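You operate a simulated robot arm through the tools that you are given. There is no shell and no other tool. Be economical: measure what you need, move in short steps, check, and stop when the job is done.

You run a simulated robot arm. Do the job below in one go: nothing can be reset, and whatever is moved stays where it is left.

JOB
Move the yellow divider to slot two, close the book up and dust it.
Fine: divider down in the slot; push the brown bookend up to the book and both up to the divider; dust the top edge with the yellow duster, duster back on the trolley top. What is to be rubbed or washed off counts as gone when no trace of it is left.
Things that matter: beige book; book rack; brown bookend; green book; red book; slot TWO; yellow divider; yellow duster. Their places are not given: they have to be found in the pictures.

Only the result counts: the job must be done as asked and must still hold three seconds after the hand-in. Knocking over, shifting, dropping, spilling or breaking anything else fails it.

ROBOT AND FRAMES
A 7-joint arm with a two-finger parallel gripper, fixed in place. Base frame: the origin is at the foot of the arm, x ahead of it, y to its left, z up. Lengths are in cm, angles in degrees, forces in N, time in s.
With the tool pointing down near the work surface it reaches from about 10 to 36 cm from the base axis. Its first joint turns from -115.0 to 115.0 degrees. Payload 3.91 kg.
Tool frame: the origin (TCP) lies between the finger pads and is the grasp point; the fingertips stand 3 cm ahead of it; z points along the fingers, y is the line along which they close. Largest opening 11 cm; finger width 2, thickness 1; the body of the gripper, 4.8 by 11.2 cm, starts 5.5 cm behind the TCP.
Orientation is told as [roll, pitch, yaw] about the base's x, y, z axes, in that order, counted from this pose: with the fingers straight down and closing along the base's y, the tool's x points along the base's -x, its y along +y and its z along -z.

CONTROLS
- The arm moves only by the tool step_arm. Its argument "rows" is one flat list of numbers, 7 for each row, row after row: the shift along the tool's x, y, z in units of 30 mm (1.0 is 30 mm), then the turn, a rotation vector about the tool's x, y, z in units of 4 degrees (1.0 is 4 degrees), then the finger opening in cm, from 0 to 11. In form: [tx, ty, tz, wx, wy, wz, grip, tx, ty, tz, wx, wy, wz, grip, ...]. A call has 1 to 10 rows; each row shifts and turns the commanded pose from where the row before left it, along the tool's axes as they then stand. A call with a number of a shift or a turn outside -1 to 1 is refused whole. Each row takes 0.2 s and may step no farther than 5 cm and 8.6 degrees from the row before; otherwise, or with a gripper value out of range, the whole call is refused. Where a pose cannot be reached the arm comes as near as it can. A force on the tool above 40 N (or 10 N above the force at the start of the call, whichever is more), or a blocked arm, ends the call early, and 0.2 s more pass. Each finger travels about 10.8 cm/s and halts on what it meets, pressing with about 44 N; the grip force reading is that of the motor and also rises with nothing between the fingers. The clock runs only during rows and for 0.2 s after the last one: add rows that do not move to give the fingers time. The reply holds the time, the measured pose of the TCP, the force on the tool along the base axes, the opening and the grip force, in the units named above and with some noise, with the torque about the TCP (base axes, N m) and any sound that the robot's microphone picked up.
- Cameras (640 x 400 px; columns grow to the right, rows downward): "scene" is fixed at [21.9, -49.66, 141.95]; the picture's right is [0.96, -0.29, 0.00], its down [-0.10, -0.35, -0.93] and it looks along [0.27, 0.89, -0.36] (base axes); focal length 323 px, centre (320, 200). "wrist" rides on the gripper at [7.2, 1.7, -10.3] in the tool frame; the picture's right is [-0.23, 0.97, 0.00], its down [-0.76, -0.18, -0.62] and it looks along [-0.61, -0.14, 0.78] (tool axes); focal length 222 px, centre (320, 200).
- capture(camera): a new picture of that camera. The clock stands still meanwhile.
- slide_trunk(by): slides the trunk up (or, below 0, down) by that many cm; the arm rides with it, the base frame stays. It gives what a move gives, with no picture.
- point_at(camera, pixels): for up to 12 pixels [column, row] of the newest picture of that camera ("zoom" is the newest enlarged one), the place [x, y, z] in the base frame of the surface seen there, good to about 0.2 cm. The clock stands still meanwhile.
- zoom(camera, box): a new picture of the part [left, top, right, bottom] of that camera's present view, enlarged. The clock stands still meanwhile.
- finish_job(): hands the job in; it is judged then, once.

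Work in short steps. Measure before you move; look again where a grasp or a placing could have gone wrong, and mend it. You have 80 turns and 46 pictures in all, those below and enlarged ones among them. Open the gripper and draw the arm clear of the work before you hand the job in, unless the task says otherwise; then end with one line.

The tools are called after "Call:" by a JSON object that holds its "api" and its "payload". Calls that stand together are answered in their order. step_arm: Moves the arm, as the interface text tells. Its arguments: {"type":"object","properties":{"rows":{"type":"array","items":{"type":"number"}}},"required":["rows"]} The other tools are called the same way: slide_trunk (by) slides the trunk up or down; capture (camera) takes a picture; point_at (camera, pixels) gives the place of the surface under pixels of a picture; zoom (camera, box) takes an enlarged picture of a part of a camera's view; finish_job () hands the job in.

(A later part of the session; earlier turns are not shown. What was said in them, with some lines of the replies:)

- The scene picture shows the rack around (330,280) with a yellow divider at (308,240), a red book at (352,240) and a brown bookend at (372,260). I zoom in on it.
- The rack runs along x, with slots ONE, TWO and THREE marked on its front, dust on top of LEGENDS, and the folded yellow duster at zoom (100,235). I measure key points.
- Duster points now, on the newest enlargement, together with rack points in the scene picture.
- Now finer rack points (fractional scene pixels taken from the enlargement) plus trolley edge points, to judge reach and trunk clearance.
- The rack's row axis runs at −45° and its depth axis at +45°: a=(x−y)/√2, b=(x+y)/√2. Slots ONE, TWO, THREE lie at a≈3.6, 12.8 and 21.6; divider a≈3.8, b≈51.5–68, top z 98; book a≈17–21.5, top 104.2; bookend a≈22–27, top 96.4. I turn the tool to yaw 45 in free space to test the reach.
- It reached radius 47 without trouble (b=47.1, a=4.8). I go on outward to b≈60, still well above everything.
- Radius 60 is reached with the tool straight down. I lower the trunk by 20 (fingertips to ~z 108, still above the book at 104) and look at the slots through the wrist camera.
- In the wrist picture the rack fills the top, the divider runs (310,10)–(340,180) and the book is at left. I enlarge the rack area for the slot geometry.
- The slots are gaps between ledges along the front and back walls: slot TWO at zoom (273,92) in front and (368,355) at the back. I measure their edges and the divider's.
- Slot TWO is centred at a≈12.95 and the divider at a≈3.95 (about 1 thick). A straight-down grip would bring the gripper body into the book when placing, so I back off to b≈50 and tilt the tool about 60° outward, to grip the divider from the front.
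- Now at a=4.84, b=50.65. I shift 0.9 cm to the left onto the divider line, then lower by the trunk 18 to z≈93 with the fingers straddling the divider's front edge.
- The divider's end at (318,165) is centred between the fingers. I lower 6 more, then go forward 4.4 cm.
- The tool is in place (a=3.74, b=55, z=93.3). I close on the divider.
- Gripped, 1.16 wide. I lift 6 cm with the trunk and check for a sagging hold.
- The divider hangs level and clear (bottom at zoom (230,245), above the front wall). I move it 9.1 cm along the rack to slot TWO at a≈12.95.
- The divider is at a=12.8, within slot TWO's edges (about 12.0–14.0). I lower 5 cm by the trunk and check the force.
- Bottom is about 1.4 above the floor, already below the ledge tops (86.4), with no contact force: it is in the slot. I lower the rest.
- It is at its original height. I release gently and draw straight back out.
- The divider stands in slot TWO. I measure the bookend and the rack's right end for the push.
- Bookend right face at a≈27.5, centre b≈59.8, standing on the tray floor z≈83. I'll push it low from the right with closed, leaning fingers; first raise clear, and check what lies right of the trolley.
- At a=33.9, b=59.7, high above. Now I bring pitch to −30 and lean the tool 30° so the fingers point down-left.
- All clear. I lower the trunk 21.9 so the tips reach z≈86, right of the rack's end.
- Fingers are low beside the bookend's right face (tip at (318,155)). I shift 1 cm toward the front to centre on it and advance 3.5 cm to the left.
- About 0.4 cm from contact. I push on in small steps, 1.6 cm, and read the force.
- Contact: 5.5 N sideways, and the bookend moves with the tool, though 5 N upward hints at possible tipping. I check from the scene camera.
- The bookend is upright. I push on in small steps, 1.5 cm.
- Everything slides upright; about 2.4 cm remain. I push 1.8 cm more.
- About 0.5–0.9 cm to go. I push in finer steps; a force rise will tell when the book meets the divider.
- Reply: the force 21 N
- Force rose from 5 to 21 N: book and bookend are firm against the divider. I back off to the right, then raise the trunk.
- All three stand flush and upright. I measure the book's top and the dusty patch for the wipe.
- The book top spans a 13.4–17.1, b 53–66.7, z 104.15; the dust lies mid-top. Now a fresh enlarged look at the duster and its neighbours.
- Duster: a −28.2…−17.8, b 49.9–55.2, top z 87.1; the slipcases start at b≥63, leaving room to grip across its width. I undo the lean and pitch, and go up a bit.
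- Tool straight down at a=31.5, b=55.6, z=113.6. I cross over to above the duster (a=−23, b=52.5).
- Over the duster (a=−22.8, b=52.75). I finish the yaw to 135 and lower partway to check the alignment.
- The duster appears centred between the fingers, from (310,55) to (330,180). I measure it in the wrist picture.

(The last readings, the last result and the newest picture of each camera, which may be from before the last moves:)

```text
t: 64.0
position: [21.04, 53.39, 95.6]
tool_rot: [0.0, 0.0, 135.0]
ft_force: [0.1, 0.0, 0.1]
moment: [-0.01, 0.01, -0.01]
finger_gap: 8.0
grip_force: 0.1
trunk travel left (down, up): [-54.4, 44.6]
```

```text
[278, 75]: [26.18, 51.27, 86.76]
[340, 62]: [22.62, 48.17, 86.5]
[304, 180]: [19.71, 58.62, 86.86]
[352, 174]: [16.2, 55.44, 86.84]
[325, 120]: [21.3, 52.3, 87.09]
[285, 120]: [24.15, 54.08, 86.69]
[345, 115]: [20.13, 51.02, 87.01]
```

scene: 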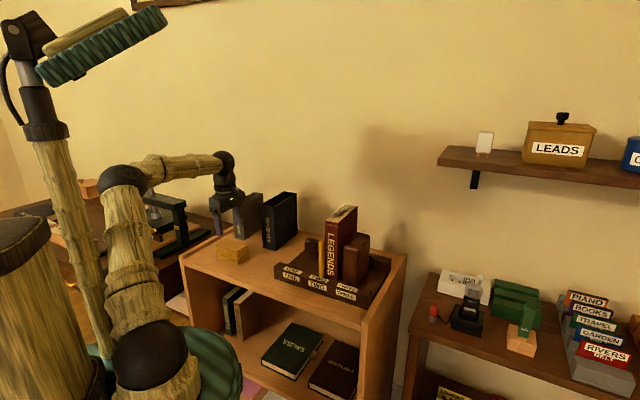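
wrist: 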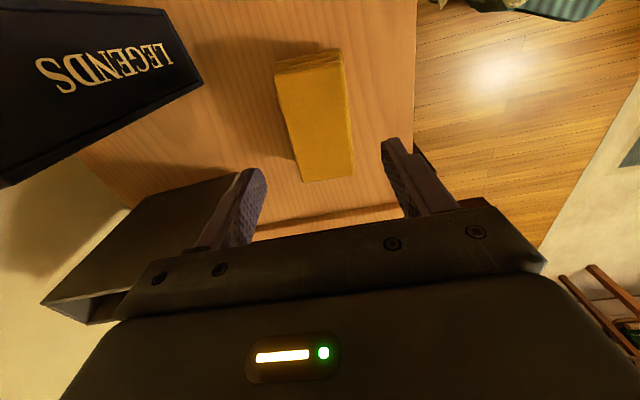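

Well centred (duster a=−22.8, b=52.7 against TCP −22.9, 52.6). I lower 8.5 to TCP z≈87.1 and close.

Call:
{"api": "slide_trunk", "payload": {"by": -8.5}}

Call:
{"api": "step_arm", "payload": {"rows": [0, 0, 0, 0, 0, 0, 6.5, 0, 0, 0, 0, 0, 0, 5.5, 0, 0, 0, 0, 0, 0, 4, 0, 0, 0, 0, 0, 0, 2, 0, 0, 0, 0, 0, 0, 0, 0, 0, 0, 0, 0, 0, 0]}}

Call:
{"api": "slide_trunk", "payload": {"by": 6}}

Call:
{"api": "zoom", "payload": {"camera": "scene", "box": [170, 170, 310, 280]}}

```text
t: 65.2
position: [21.15, 53.35, 86.97]
tool_rot: [0.0, 0.0, 135.0]
ft_force: [-0.1, -0.1, 0.8]
moment: [-0.01, -0.02, -0.03]
finger_gap: 8.0
grip_force: 0.1
trunk travel left (down, up): [-45.9, 53.1]
```

```text
t: 66.6
position: [21.14, 53.42, 87.16]
tool_rot: [0.1, -0.1, 135.0]
ft_force: [-0.3, 0.2, 2.6]
moment: [-0.06, 0.04, -0.1]
finger_gap: 5.58
grip_force: 43.5
trunk travel left (down, up): [-45.9, 53.1]
```

```text
t: 67.6
position: [21.05, 53.29, 92.99]
tool_rot: [0.0, 0.0, 135.0]
ft_force: [-0.3, -0.4, -1.5]
moment: [-0.01, 0.04, 0.01]
finger_gap: 5.54
grip_force: 43.8
trunk travel left (down, up): [-51.9, 47.1]
```

```text
3.64 times, centred on (240, 225) of scene
```

zoom: 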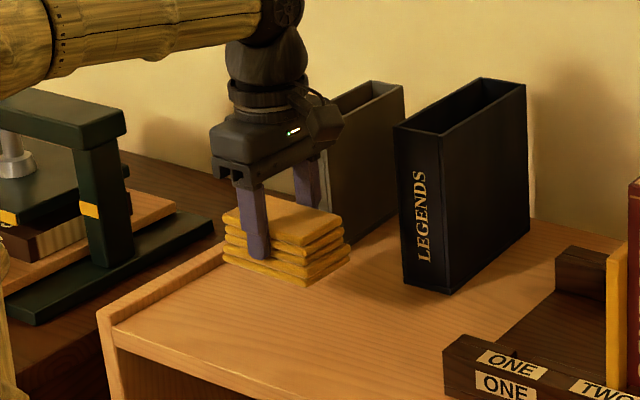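

The duster is held (5.5 wide). I raise it, then turn the yaw back to 45 so its long side runs along the book.

Call:
{"api": "slide_trunk", "payload": {"by": 24}}

Call:
{"api": "step_arm", "payload": {"rows": [0, 0, 0, 0, 0, 1, 0, 0, 0, 0, 0, 0, 1, 0, 0, 0, 0, 0, 0, 1, 0, 0, 0, 0, 0, 0, 1, 0, 0, 0, 0, 0, 0, 1, 0, 0, 0, 0, 0, 0, 1, 0, 0, 0, 0, 0, 0, 1, 0, 0, 0, 0, 0, 0, 1, 0, 0, 0, 0, 0, 0, 1, 0, 0, 0, 0, 0, 0, 1, 0]}}

Call:
{"api": "step_arm", "payload": {"rows": [0, 0, 0, 0, 0, 1, 0, 0, 0, 0, 0, 0, 1, 0, 0, 0, 0, 0, 0, 1, 0, 0, 0, 0, 0, 0, 1, 0, 0, 0, 0, 0, 0, 1, 0, 0, 0, 0, 0, 0, 1, 0, 0, 0, 0, 0, 0, 1, 0, 0, 0, 0, 0, 0, 1, 0, 0, 0, 0, 0, 0, 1, 0, 0, 0, 0, 0, 0, 1, 0]}}

Call:
{"api": "step_arm", "payload": {"rows": [0, 0, 0, 0, 0, 1, 0, 0, 0, 0, 0, 0, 1, 0, 0, 0, 0, 0, 0, 0.5, 0, -0.35, -0.9, 0, 0, 0, 0, 0, -0.35, -0.9, 0, 0, 0, 0, 0, -0.35, -0.9, 0, 0, 0, 0, 0, -0.35, -0.9, 0, 0, 0, 0, 0, -0.35, -0.9, 0, 0, 0, 0, 0, -0.35, -0.9, 0, 0, 0, 0, 0, -0.35, -0.9, 0, 0, 0, 0, 0]}}

```text
t: 70.1
position: [21.0, 53.41, 116.96]
tool_rot: [0.0, 0.1, 135.0]
ft_force: [-1.0, -0.8, -0.8]
moment: [0.02, 0.01, 0.0]
finger_gap: 5.54
grip_force: 44.3
trunk travel left (down, up): [-75.9, 23.1]
```

```text
t: 72.3
position: [21.47, 53.27, 117.24]
tool_rot: [0.1, -0.3, 94.5]
ft_force: [0.0, -0.7, -1.6]
moment: [0.03, 0.02, -0.03]
finger_gap: 5.5
grip_force: 44.4
trunk travel left (down, up): [-75.9, 23.1]
```

```text
t: 74.5
position: [22.24, 53.05, 117.63]
tool_rot: [0.9, -0.5, 53.7]
ft_force: [-0.5, 0.3, -1.2]
moment: [-0.04, -0.01, 0.05]
finger_gap: 5.53
grip_force: 44.4
trunk travel left (down, up): [-75.9, 23.1]
```

```text
t: 76.7
position: [39.62, 45.09, 117.0]
tool_rot: [-0.1, 0.0, 45.1]
ft_force: [-0.9, -0.2, -1.0]
moment: [0.01, 0.04, 0.0]
finger_gap: 5.54
grip_force: 44.7
trunk travel left (down, up): [-75.9, 23.1]
```

At a=−3.9, b=59.9. I move on to over the book, a=15.25, b≈60.

Call:
{"api": "step_arm", "payload": {"rows": [0, -0.91, 0, 0, 0, 0, 0, 0, -0.91, 0, 0, 0, 0, 0, 0, -0.91, 0, 0, 0, 0, 0, 0, -0.91, 0, 0, 0, 0, 0, 0, -0.91, 0, 0, 0, 0, 0, 0, -0.91, 0, 0, 0, 0, 0, 0, -0.91, 0, 0, 0, 0, 0, 0, 0, 0, 0, 0, 0, 0]}}

Call:
{"api": "slide_trunk", "payload": {"by": -7}}

Call:
{"api": "zoom", "payload": {"camera": "scene", "box": [270, 150, 410, 280]}}

```text
t: 78.5
position: [53.42, 31.39, 116.88]
tool_rot: [0.0, 0.0, 45.1]
ft_force: [-0.2, 0.5, 0.0]
moment: [-0.01, 0.01, 0.01]
finger_gap: 5.57
grip_force: 44.4
trunk travel left (down, up): [-75.9, 23.1]
```

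```text
t: 79.6
position: [53.46, 31.39, 110.04]
tool_rot: [0.0, 0.0, 44.9]
ft_force: [0.3, 0.0, -0.4]
moment: [0.01, 0.01, 0.01]
finger_gap: 5.53
grip_force: 44.5
trunk travel left (down, up): [-68.9, 30.1]
```

```text
3.08 times, centred on (340, 215) of scene
```

zoom: 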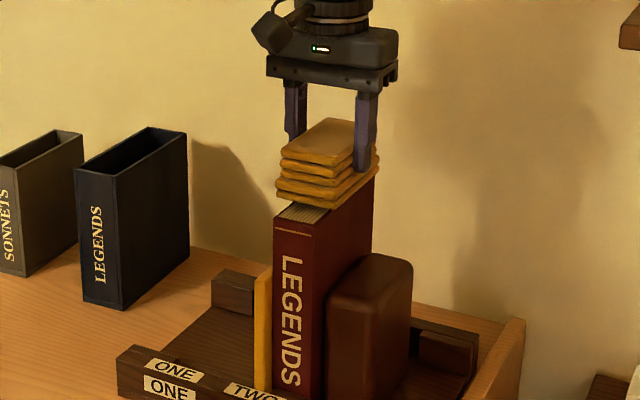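

The duster is about 1 cm above the book top, aligned along it. I shift 0.35 cm left and come down in small steps until light contact.

Call:
{"api": "step_arm", "payload": {"rows": [0, 0.11, 0, 0, 0, 0, 0, 0, 0, 0.1, 0, 0, 0, 0, 0, 0, 0.1, 0, 0, 0, 0, 0, 0, 0.07, 0, 0, 0, 0]}}

Call:
{"api": "step_arm", "payload": {"rows": [0, 0, 0.06, 0, 0, 0, 0, 0, 0, 0.06, 0, 0, 0, 0]}}

```text
t: 80.6
position: [53.19, 31.59, 109.16]
tool_rot: [0.0, 0.1, 45.0]
ft_force: [0.4, 0.4, -1.0]
moment: [0.02, 0.01, -0.01]
finger_gap: 5.54
grip_force: 43.8
trunk travel left (down, up): [-68.9, 30.1]
```

```text
t: 81.2
position: [53.13, 31.46, 109.13]
tool_rot: [-0.1, -0.2, 45.0]
ft_force: [5.7, 3.1, 16.0]
moment: [-0.3, 0.27, 0.08]
finger_gap: 5.51
grip_force: 44.3
trunk travel left (down, up): [-68.9, 30.1]
```

Contact at 16 N; I ease off a little, to about 6 N, and sweep gently back and forth along the book.

Call:
{"api": "step_arm", "payload": {"rows": [0, 0, -0.06, 0, 0, 0, 0, 0.15, 0, 0, 0, 0, 0, 0, 0.2, 0, 0, 0, 0, 0, 0, 0.2, 0, 0, 0, 0, 0, 0, 0.2, 0, 0, 0, 0, 0, 0, 0.2, 0, 0, 0, 0, 0, 0, 0, 0, 0, 0, 0, 0, 0]}}

Call:
{"api": "step_arm", "payload": {"rows": [-0.2, 0, 0, 0, 0, 0, 0, -0.2, 0, 0, 0, 0, 0, 0, -0.2, 0, 0, 0, 0, 0, 0, -0.2, 0, 0, 0, 0, 0, 0, -0.2, 0, 0, 0, 0, 0, 0, -0.2, 0, 0, 0, 0, 0, 0, -0.2, 0, 0, 0, 0, 0, 0, -0.2, 0, 0, 0, 0, 0, 0, -0.2, 0, 0, 0, 0, 0, 0, -0.2, 0, 0, 0, 0, 0, 0]}}

```text
t: 82.8
position: [51.07, 29.57, 109.02]
tool_rot: [0.0, 0.0, 45.0]
ft_force: [4.6, 4.8, 12.5]
moment: [0.27, -0.24, -0.07]
finger_gap: 5.52
grip_force: 44.0
trunk travel left (down, up): [-68.9, 30.1]
```

```text
t: 85.0
position: [55.24, 33.78, 108.98]
tool_rot: [0.0, 0.0, 44.9]
ft_force: [-1.5, -2.0, 5.9]
moment: [-0.19, 0.22, 0.04]
finger_gap: 5.51
grip_force: 44.0
trunk travel left (down, up): [-68.9, 30.1]
```

Swept b 57→63 at 6–12 N. Another pass back and forth, then lift for a look.

Call:
{"api": "step_arm", "payload": {"rows": [0.25, 0, 0, 0, 0, 0, 0, 0.25, 0, 0, 0, 0, 0, 0, 0.25, 0, 0, 0, 0, 0, 0, 0.25, 0, 0, 0, 0, 0, 0, 0.25, 0, 0, 0, 0, 0, 0, 0.25, 0, 0, 0, 0, 0, 0, 0.25, 0, 0, 0, 0, 0, 0, 0.25, 0, 0, 0, 0, 0, 0, 0.25, 0, 0, 0, 0, 0, 0]}}

Call:
{"api": "step_arm", "payload": {"rows": [-0.25, 0, 0, 0, 0, 0, 0, -0.25, 0, 0, 0, 0, 0, 0, -0.25, 0, 0, 0, 0, 0, 0, -0.25, 0, 0, 0, 0, 0, 0, -0.25, 0, 0, 0, 0, 0, 0, -0.25, 0, 0, 0, 0, 0, 0, -0.25, 0, 0, 0, 0, 0, 0, -0.25, 0, 0, 0, 0, 0, 0, -0.25, 0, 0, 0, 0, 0, 0]}}

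Call:
{"api": "slide_trunk", "payload": {"by": 6}}

Call:
{"api": "zoom", "payload": {"camera": "scene", "box": [290, 190, 400, 280]}}

```text
t: 87.0
position: [50.42, 28.87, 109.08]
tool_rot: [0.0, -0.1, 45.0]
ft_force: [6.3, 6.7, 23.1]
moment: [0.76, -0.57, -0.06]
finger_gap: 5.53
grip_force: 44.0
trunk travel left (down, up): [-68.9, 30.1]
```

```text
t: 89.0
position: [55.5, 33.84, 109.0]
tool_rot: [0.0, 0.0, 45.0]
ft_force: [0.6, -0.9, 1.3]
moment: [-0.1, 0.08, 0.0]
finger_gap: 5.52
grip_force: 43.8
trunk travel left (down, up): [-68.9, 30.1]
```

```text
t: 90.0
position: [55.42, 33.84, 114.97]
tool_rot: [0.0, -0.1, 44.9]
ft_force: [0.0, -0.8, -1.5]
moment: [0.0, 0.03, -0.02]
finger_gap: 5.54
grip_force: 44.3
trunk travel left (down, up): [-74.9, 24.1]
```

```text
4.44 times, centred on (345, 235) of scene
```

zoom: 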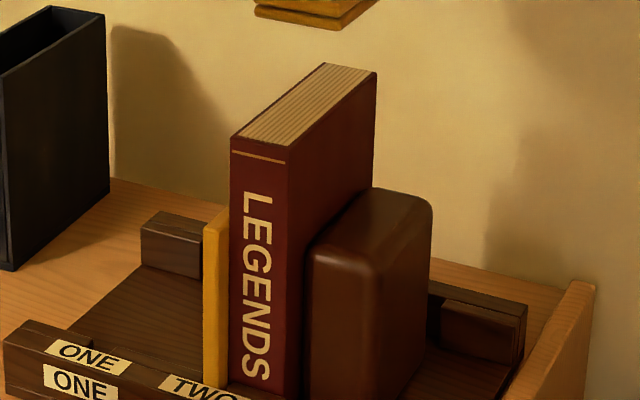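

The dust seems gone. I enlarge the top edge to look for remnants, and measure that nothing has shifted.

Call:
{"api": "zoom", "payload": {"camera": "scene", "box": [338, 200, 378, 228]}}

Call:
{"api": "point_at", "payload": {"camera": "scene", "pixels": [[340, 220]]}}

```text
14.29 times, centred on (358, 214) of scene
```

zoom: 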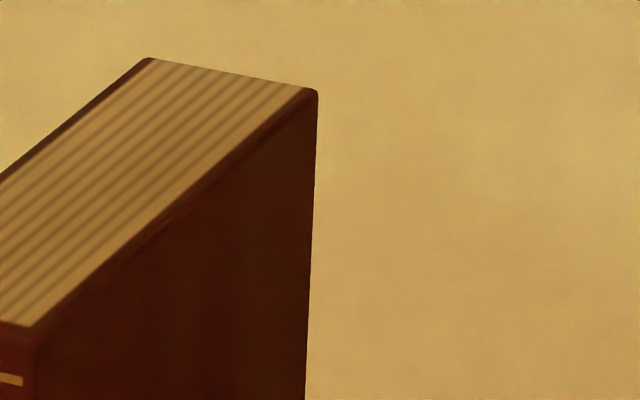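

```text
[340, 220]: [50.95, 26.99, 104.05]
```

Clean. I carry the duster back: 38 cm along the rack direction and 11.6 cm toward me, to its old place (lying lengthwise there).

Call:
{"api": "step_arm", "payload": {"rows": [0.276, 0.907, 0, 0, 0, 0, 0, 0.276, 0.907, 0, 0, 0, 0, 0, 0.276, 0.907, 0, 0, 0, 0, 0, 0.276, 0.907, 0, 0, 0, 0, 0, 0.276, 0.907, 0, 0, 0, 0, 0, 0.276, 0.907, 0, 0, 0, 0, 0, 0.276, 0.907, 0, 0, 0, 0, 0]}}

Call:
{"api": "step_arm", "payload": {"rows": [0.276, 0.907, 0, 0, 0, 0, 0, 0.276, 0.907, 0, 0, 0, 0, 0, 0.276, 0.907, 0, 0, 0, 0, 0, 0.276, 0.907, 0, 0, 0, 0, 0, 0.276, 0.907, 0, 0, 0, 0, 0, 0.276, 0.907, 0, 0, 0, 0, 0, 0.276, 0.907, 0, 0, 0, 0, 0, 0, 0, 0, 0, 0, 0, 0, 0, 0, 0, 0, 0, 0, 0]}}

Call:
{"api": "slide_trunk", "payload": {"by": -20}}

Call:
{"api": "capture", "payload": {"camera": "scene"}}

```text
t: 91.6
position: [37.68, 43.08, 115.21]
tool_rot: [0.0, 0.0, 44.9]
ft_force: [-0.1, 0.3, -1.3]
moment: [-0.02, -0.01, -0.02]
finger_gap: 5.52
grip_force: 43.7
trunk travel left (down, up): [-74.9, 24.1]
```

```text
t: 93.6
position: [22.15, 52.15, 114.46]
tool_rot: [-0.8, 0.2, 43.0]
ft_force: [-0.5, -1.0, 0.2]
moment: [0.01, 0.0, -0.03]
finger_gap: 5.51
grip_force: 44.2
trunk travel left (down, up): [-74.9, 24.1]
```

```text
t: 95.8
position: [22.04, 52.06, 94.78]
tool_rot: [-0.2, 0.0, 43.2]
ft_force: [-0.3, 0.8, -0.9]
moment: [-0.04, -0.04, 0.02]
finger_gap: 5.52
grip_force: 43.6
trunk travel left (down, up): [-54.9, 44.1]
```

```text
13 pictures are left
```

scene: 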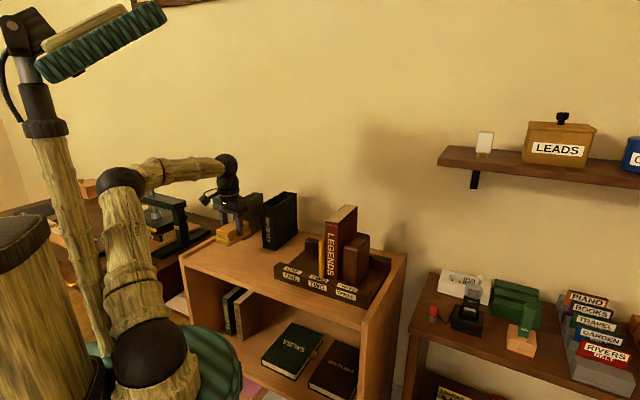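

Over the old spot (a=−21.2, b=52.4). I lower 7.4 to just above the surface.

Call:
{"api": "slide_trunk", "payload": {"by": -7.4}}

Call:
{"api": "slide_trunk", "payload": {"by": -0.4}}

```text
t: 96.9
position: [21.97, 52.27, 87.54]
tool_rot: [-0.2, 0.0, 43.1]
ft_force: [0.5, 1.5, -0.7]
moment: [0.02, 0.01, 0.01]
finger_gap: 5.51
grip_force: 44.1
trunk travel left (down, up): [-47.5, 51.5]
```

```text
t: 97.4
position: [21.99, 52.14, 87.19]
tool_rot: [0.0, 0.0, 43.1]
ft_force: [-0.2, -0.7, -1.3]
moment: [0.01, 0.0, -0.01]
finger_gap: 5.53
grip_force: 44.2
trunk travel left (down, up): [-47.1, 51.9]
```

No contact yet; 0.25 more.

Call:
{"api": "slide_trunk", "payload": {"by": -0.25}}

```text
t: 97.9
position: [21.9, 52.1, 87.07]
tool_rot: [0.1, -0.1, 43.2]
ft_force: [-0.2, 2.1, 7.3]
moment: [-0.29, 0.15, -0.06]
finger_gap: 5.53
grip_force: 44.4
trunk travel left (down, up): [-46.9, 52.1]
```

It rests on the surface (7 N). I release and rise.

Call:
{"api": "step_arm", "payload": {"rows": [0, 0, 0, 0, 0, 0, 6.5, 0, 0, 0, 0, 0, 0, 8, 0, 0, 0, 0, 0, 0, 8]}}

Call:
{"api": "slide_trunk", "payload": {"by": 26}}

Call:
{"api": "step_arm", "payload": {"rows": [0.6, 0, 0, 0, 0, 0, 8, 0.6, 0, 0, 0, 0, 0, 8, 0.6, 0, 0, 0, 0, 0, 8, 0.6, 0, 0, 0, 0, 0, 8, 0.6, 0, 0, 0, 0, 0, 8, 0.6, 0, 0, 0, 0, 0, 8, 0.6, 0, 0, 0, 0, 0, 8]}}

Call:
{"api": "zoom", "payload": {"camera": "scene", "box": [190, 160, 420, 310]}}

```text
t: 98.7
position: [21.95, 52.19, 86.97]
tool_rot: [0.1, 0.0, 43.2]
ft_force: [0.3, -0.2, 0.1]
moment: [0.01, 0.0, 0.01]
finger_gap: 8.0
grip_force: 0.0
trunk travel left (down, up): [-46.9, 52.1]
```

```text
t: 101.4
position: [21.89, 52.2, 113.01]
tool_rot: [0.0, 0.0, 43.3]
ft_force: [-0.4, 0.1, -0.6]
moment: [-0.01, 0.05, -0.01]
finger_gap: 8.0
grip_force: 0.1
trunk travel left (down, up): [-72.9, 26.1]
```

```text
t: 103.0
position: [20.59, 44.77, 110.45]
tool_rot: [0.0, 0.1, 44.7]
ft_force: [0.4, -0.3, 0.6]
moment: [0.0, 0.0, -0.02]
finger_gap: 8.01
grip_force: 0.1
out of reach, approached as far as the arm can: row 1, 2, 3, 4, 5, 6, 7
trunk travel left (down, up): [-72.9, 26.1]
```

```text
2.67 times, centred on (305, 235) of scene
```

zoom: 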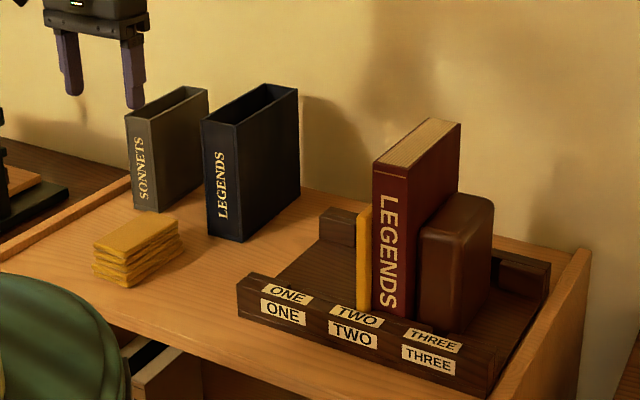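

The duster lies on the trolley top and the arm is clear. One last close look at the closed-up row.

Call:
{"api": "zoom", "payload": {"camera": "scene", "box": [315, 200, 385, 290]}}

```text
4.44 times, centred on (350, 245) of scene
```

zoom: 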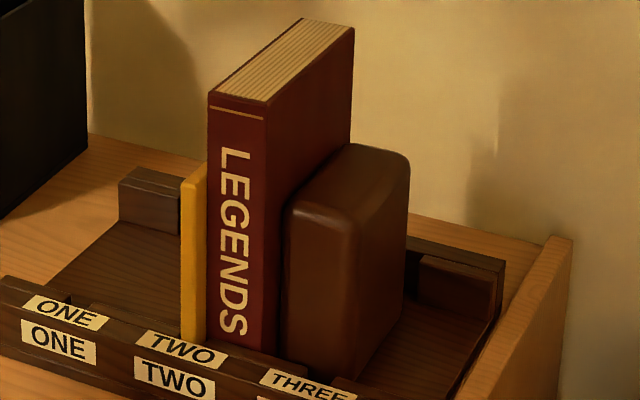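

I check numerically that book and bookend touch.

Call:
{"api": "point_at", "payload": {"camera": "zoom", "pixels": [[300, 150], [275, 250], [330, 120], [320, 175], [292, 205], [288, 260], [350, 190], [195, 182], [280, 290], [262, 103], [212, 96]]}}

```text
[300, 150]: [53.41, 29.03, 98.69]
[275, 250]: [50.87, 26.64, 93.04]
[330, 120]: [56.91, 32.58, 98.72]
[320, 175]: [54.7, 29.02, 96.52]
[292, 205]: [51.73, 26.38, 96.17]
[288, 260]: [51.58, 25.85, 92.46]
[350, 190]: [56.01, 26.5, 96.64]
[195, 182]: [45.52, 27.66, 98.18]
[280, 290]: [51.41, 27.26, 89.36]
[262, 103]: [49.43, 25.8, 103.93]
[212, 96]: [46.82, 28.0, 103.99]
```

The book's right face is at a≈17.2 and the bookend's rounded edge begins just beside it, consistent with the 21 N push. Everything is in place, so I hand in.

Call:
{"api": "finish_job", "payload": {}}

```text
The job is handed in.
```

The yellow divider is in slot two and the book and bookend are closed up against it. The book's top edge is dusted with no trace left, and the duster is back on the trolley top, lying lengthwise instead of crosswise. The gripper is open and the arm is clear.
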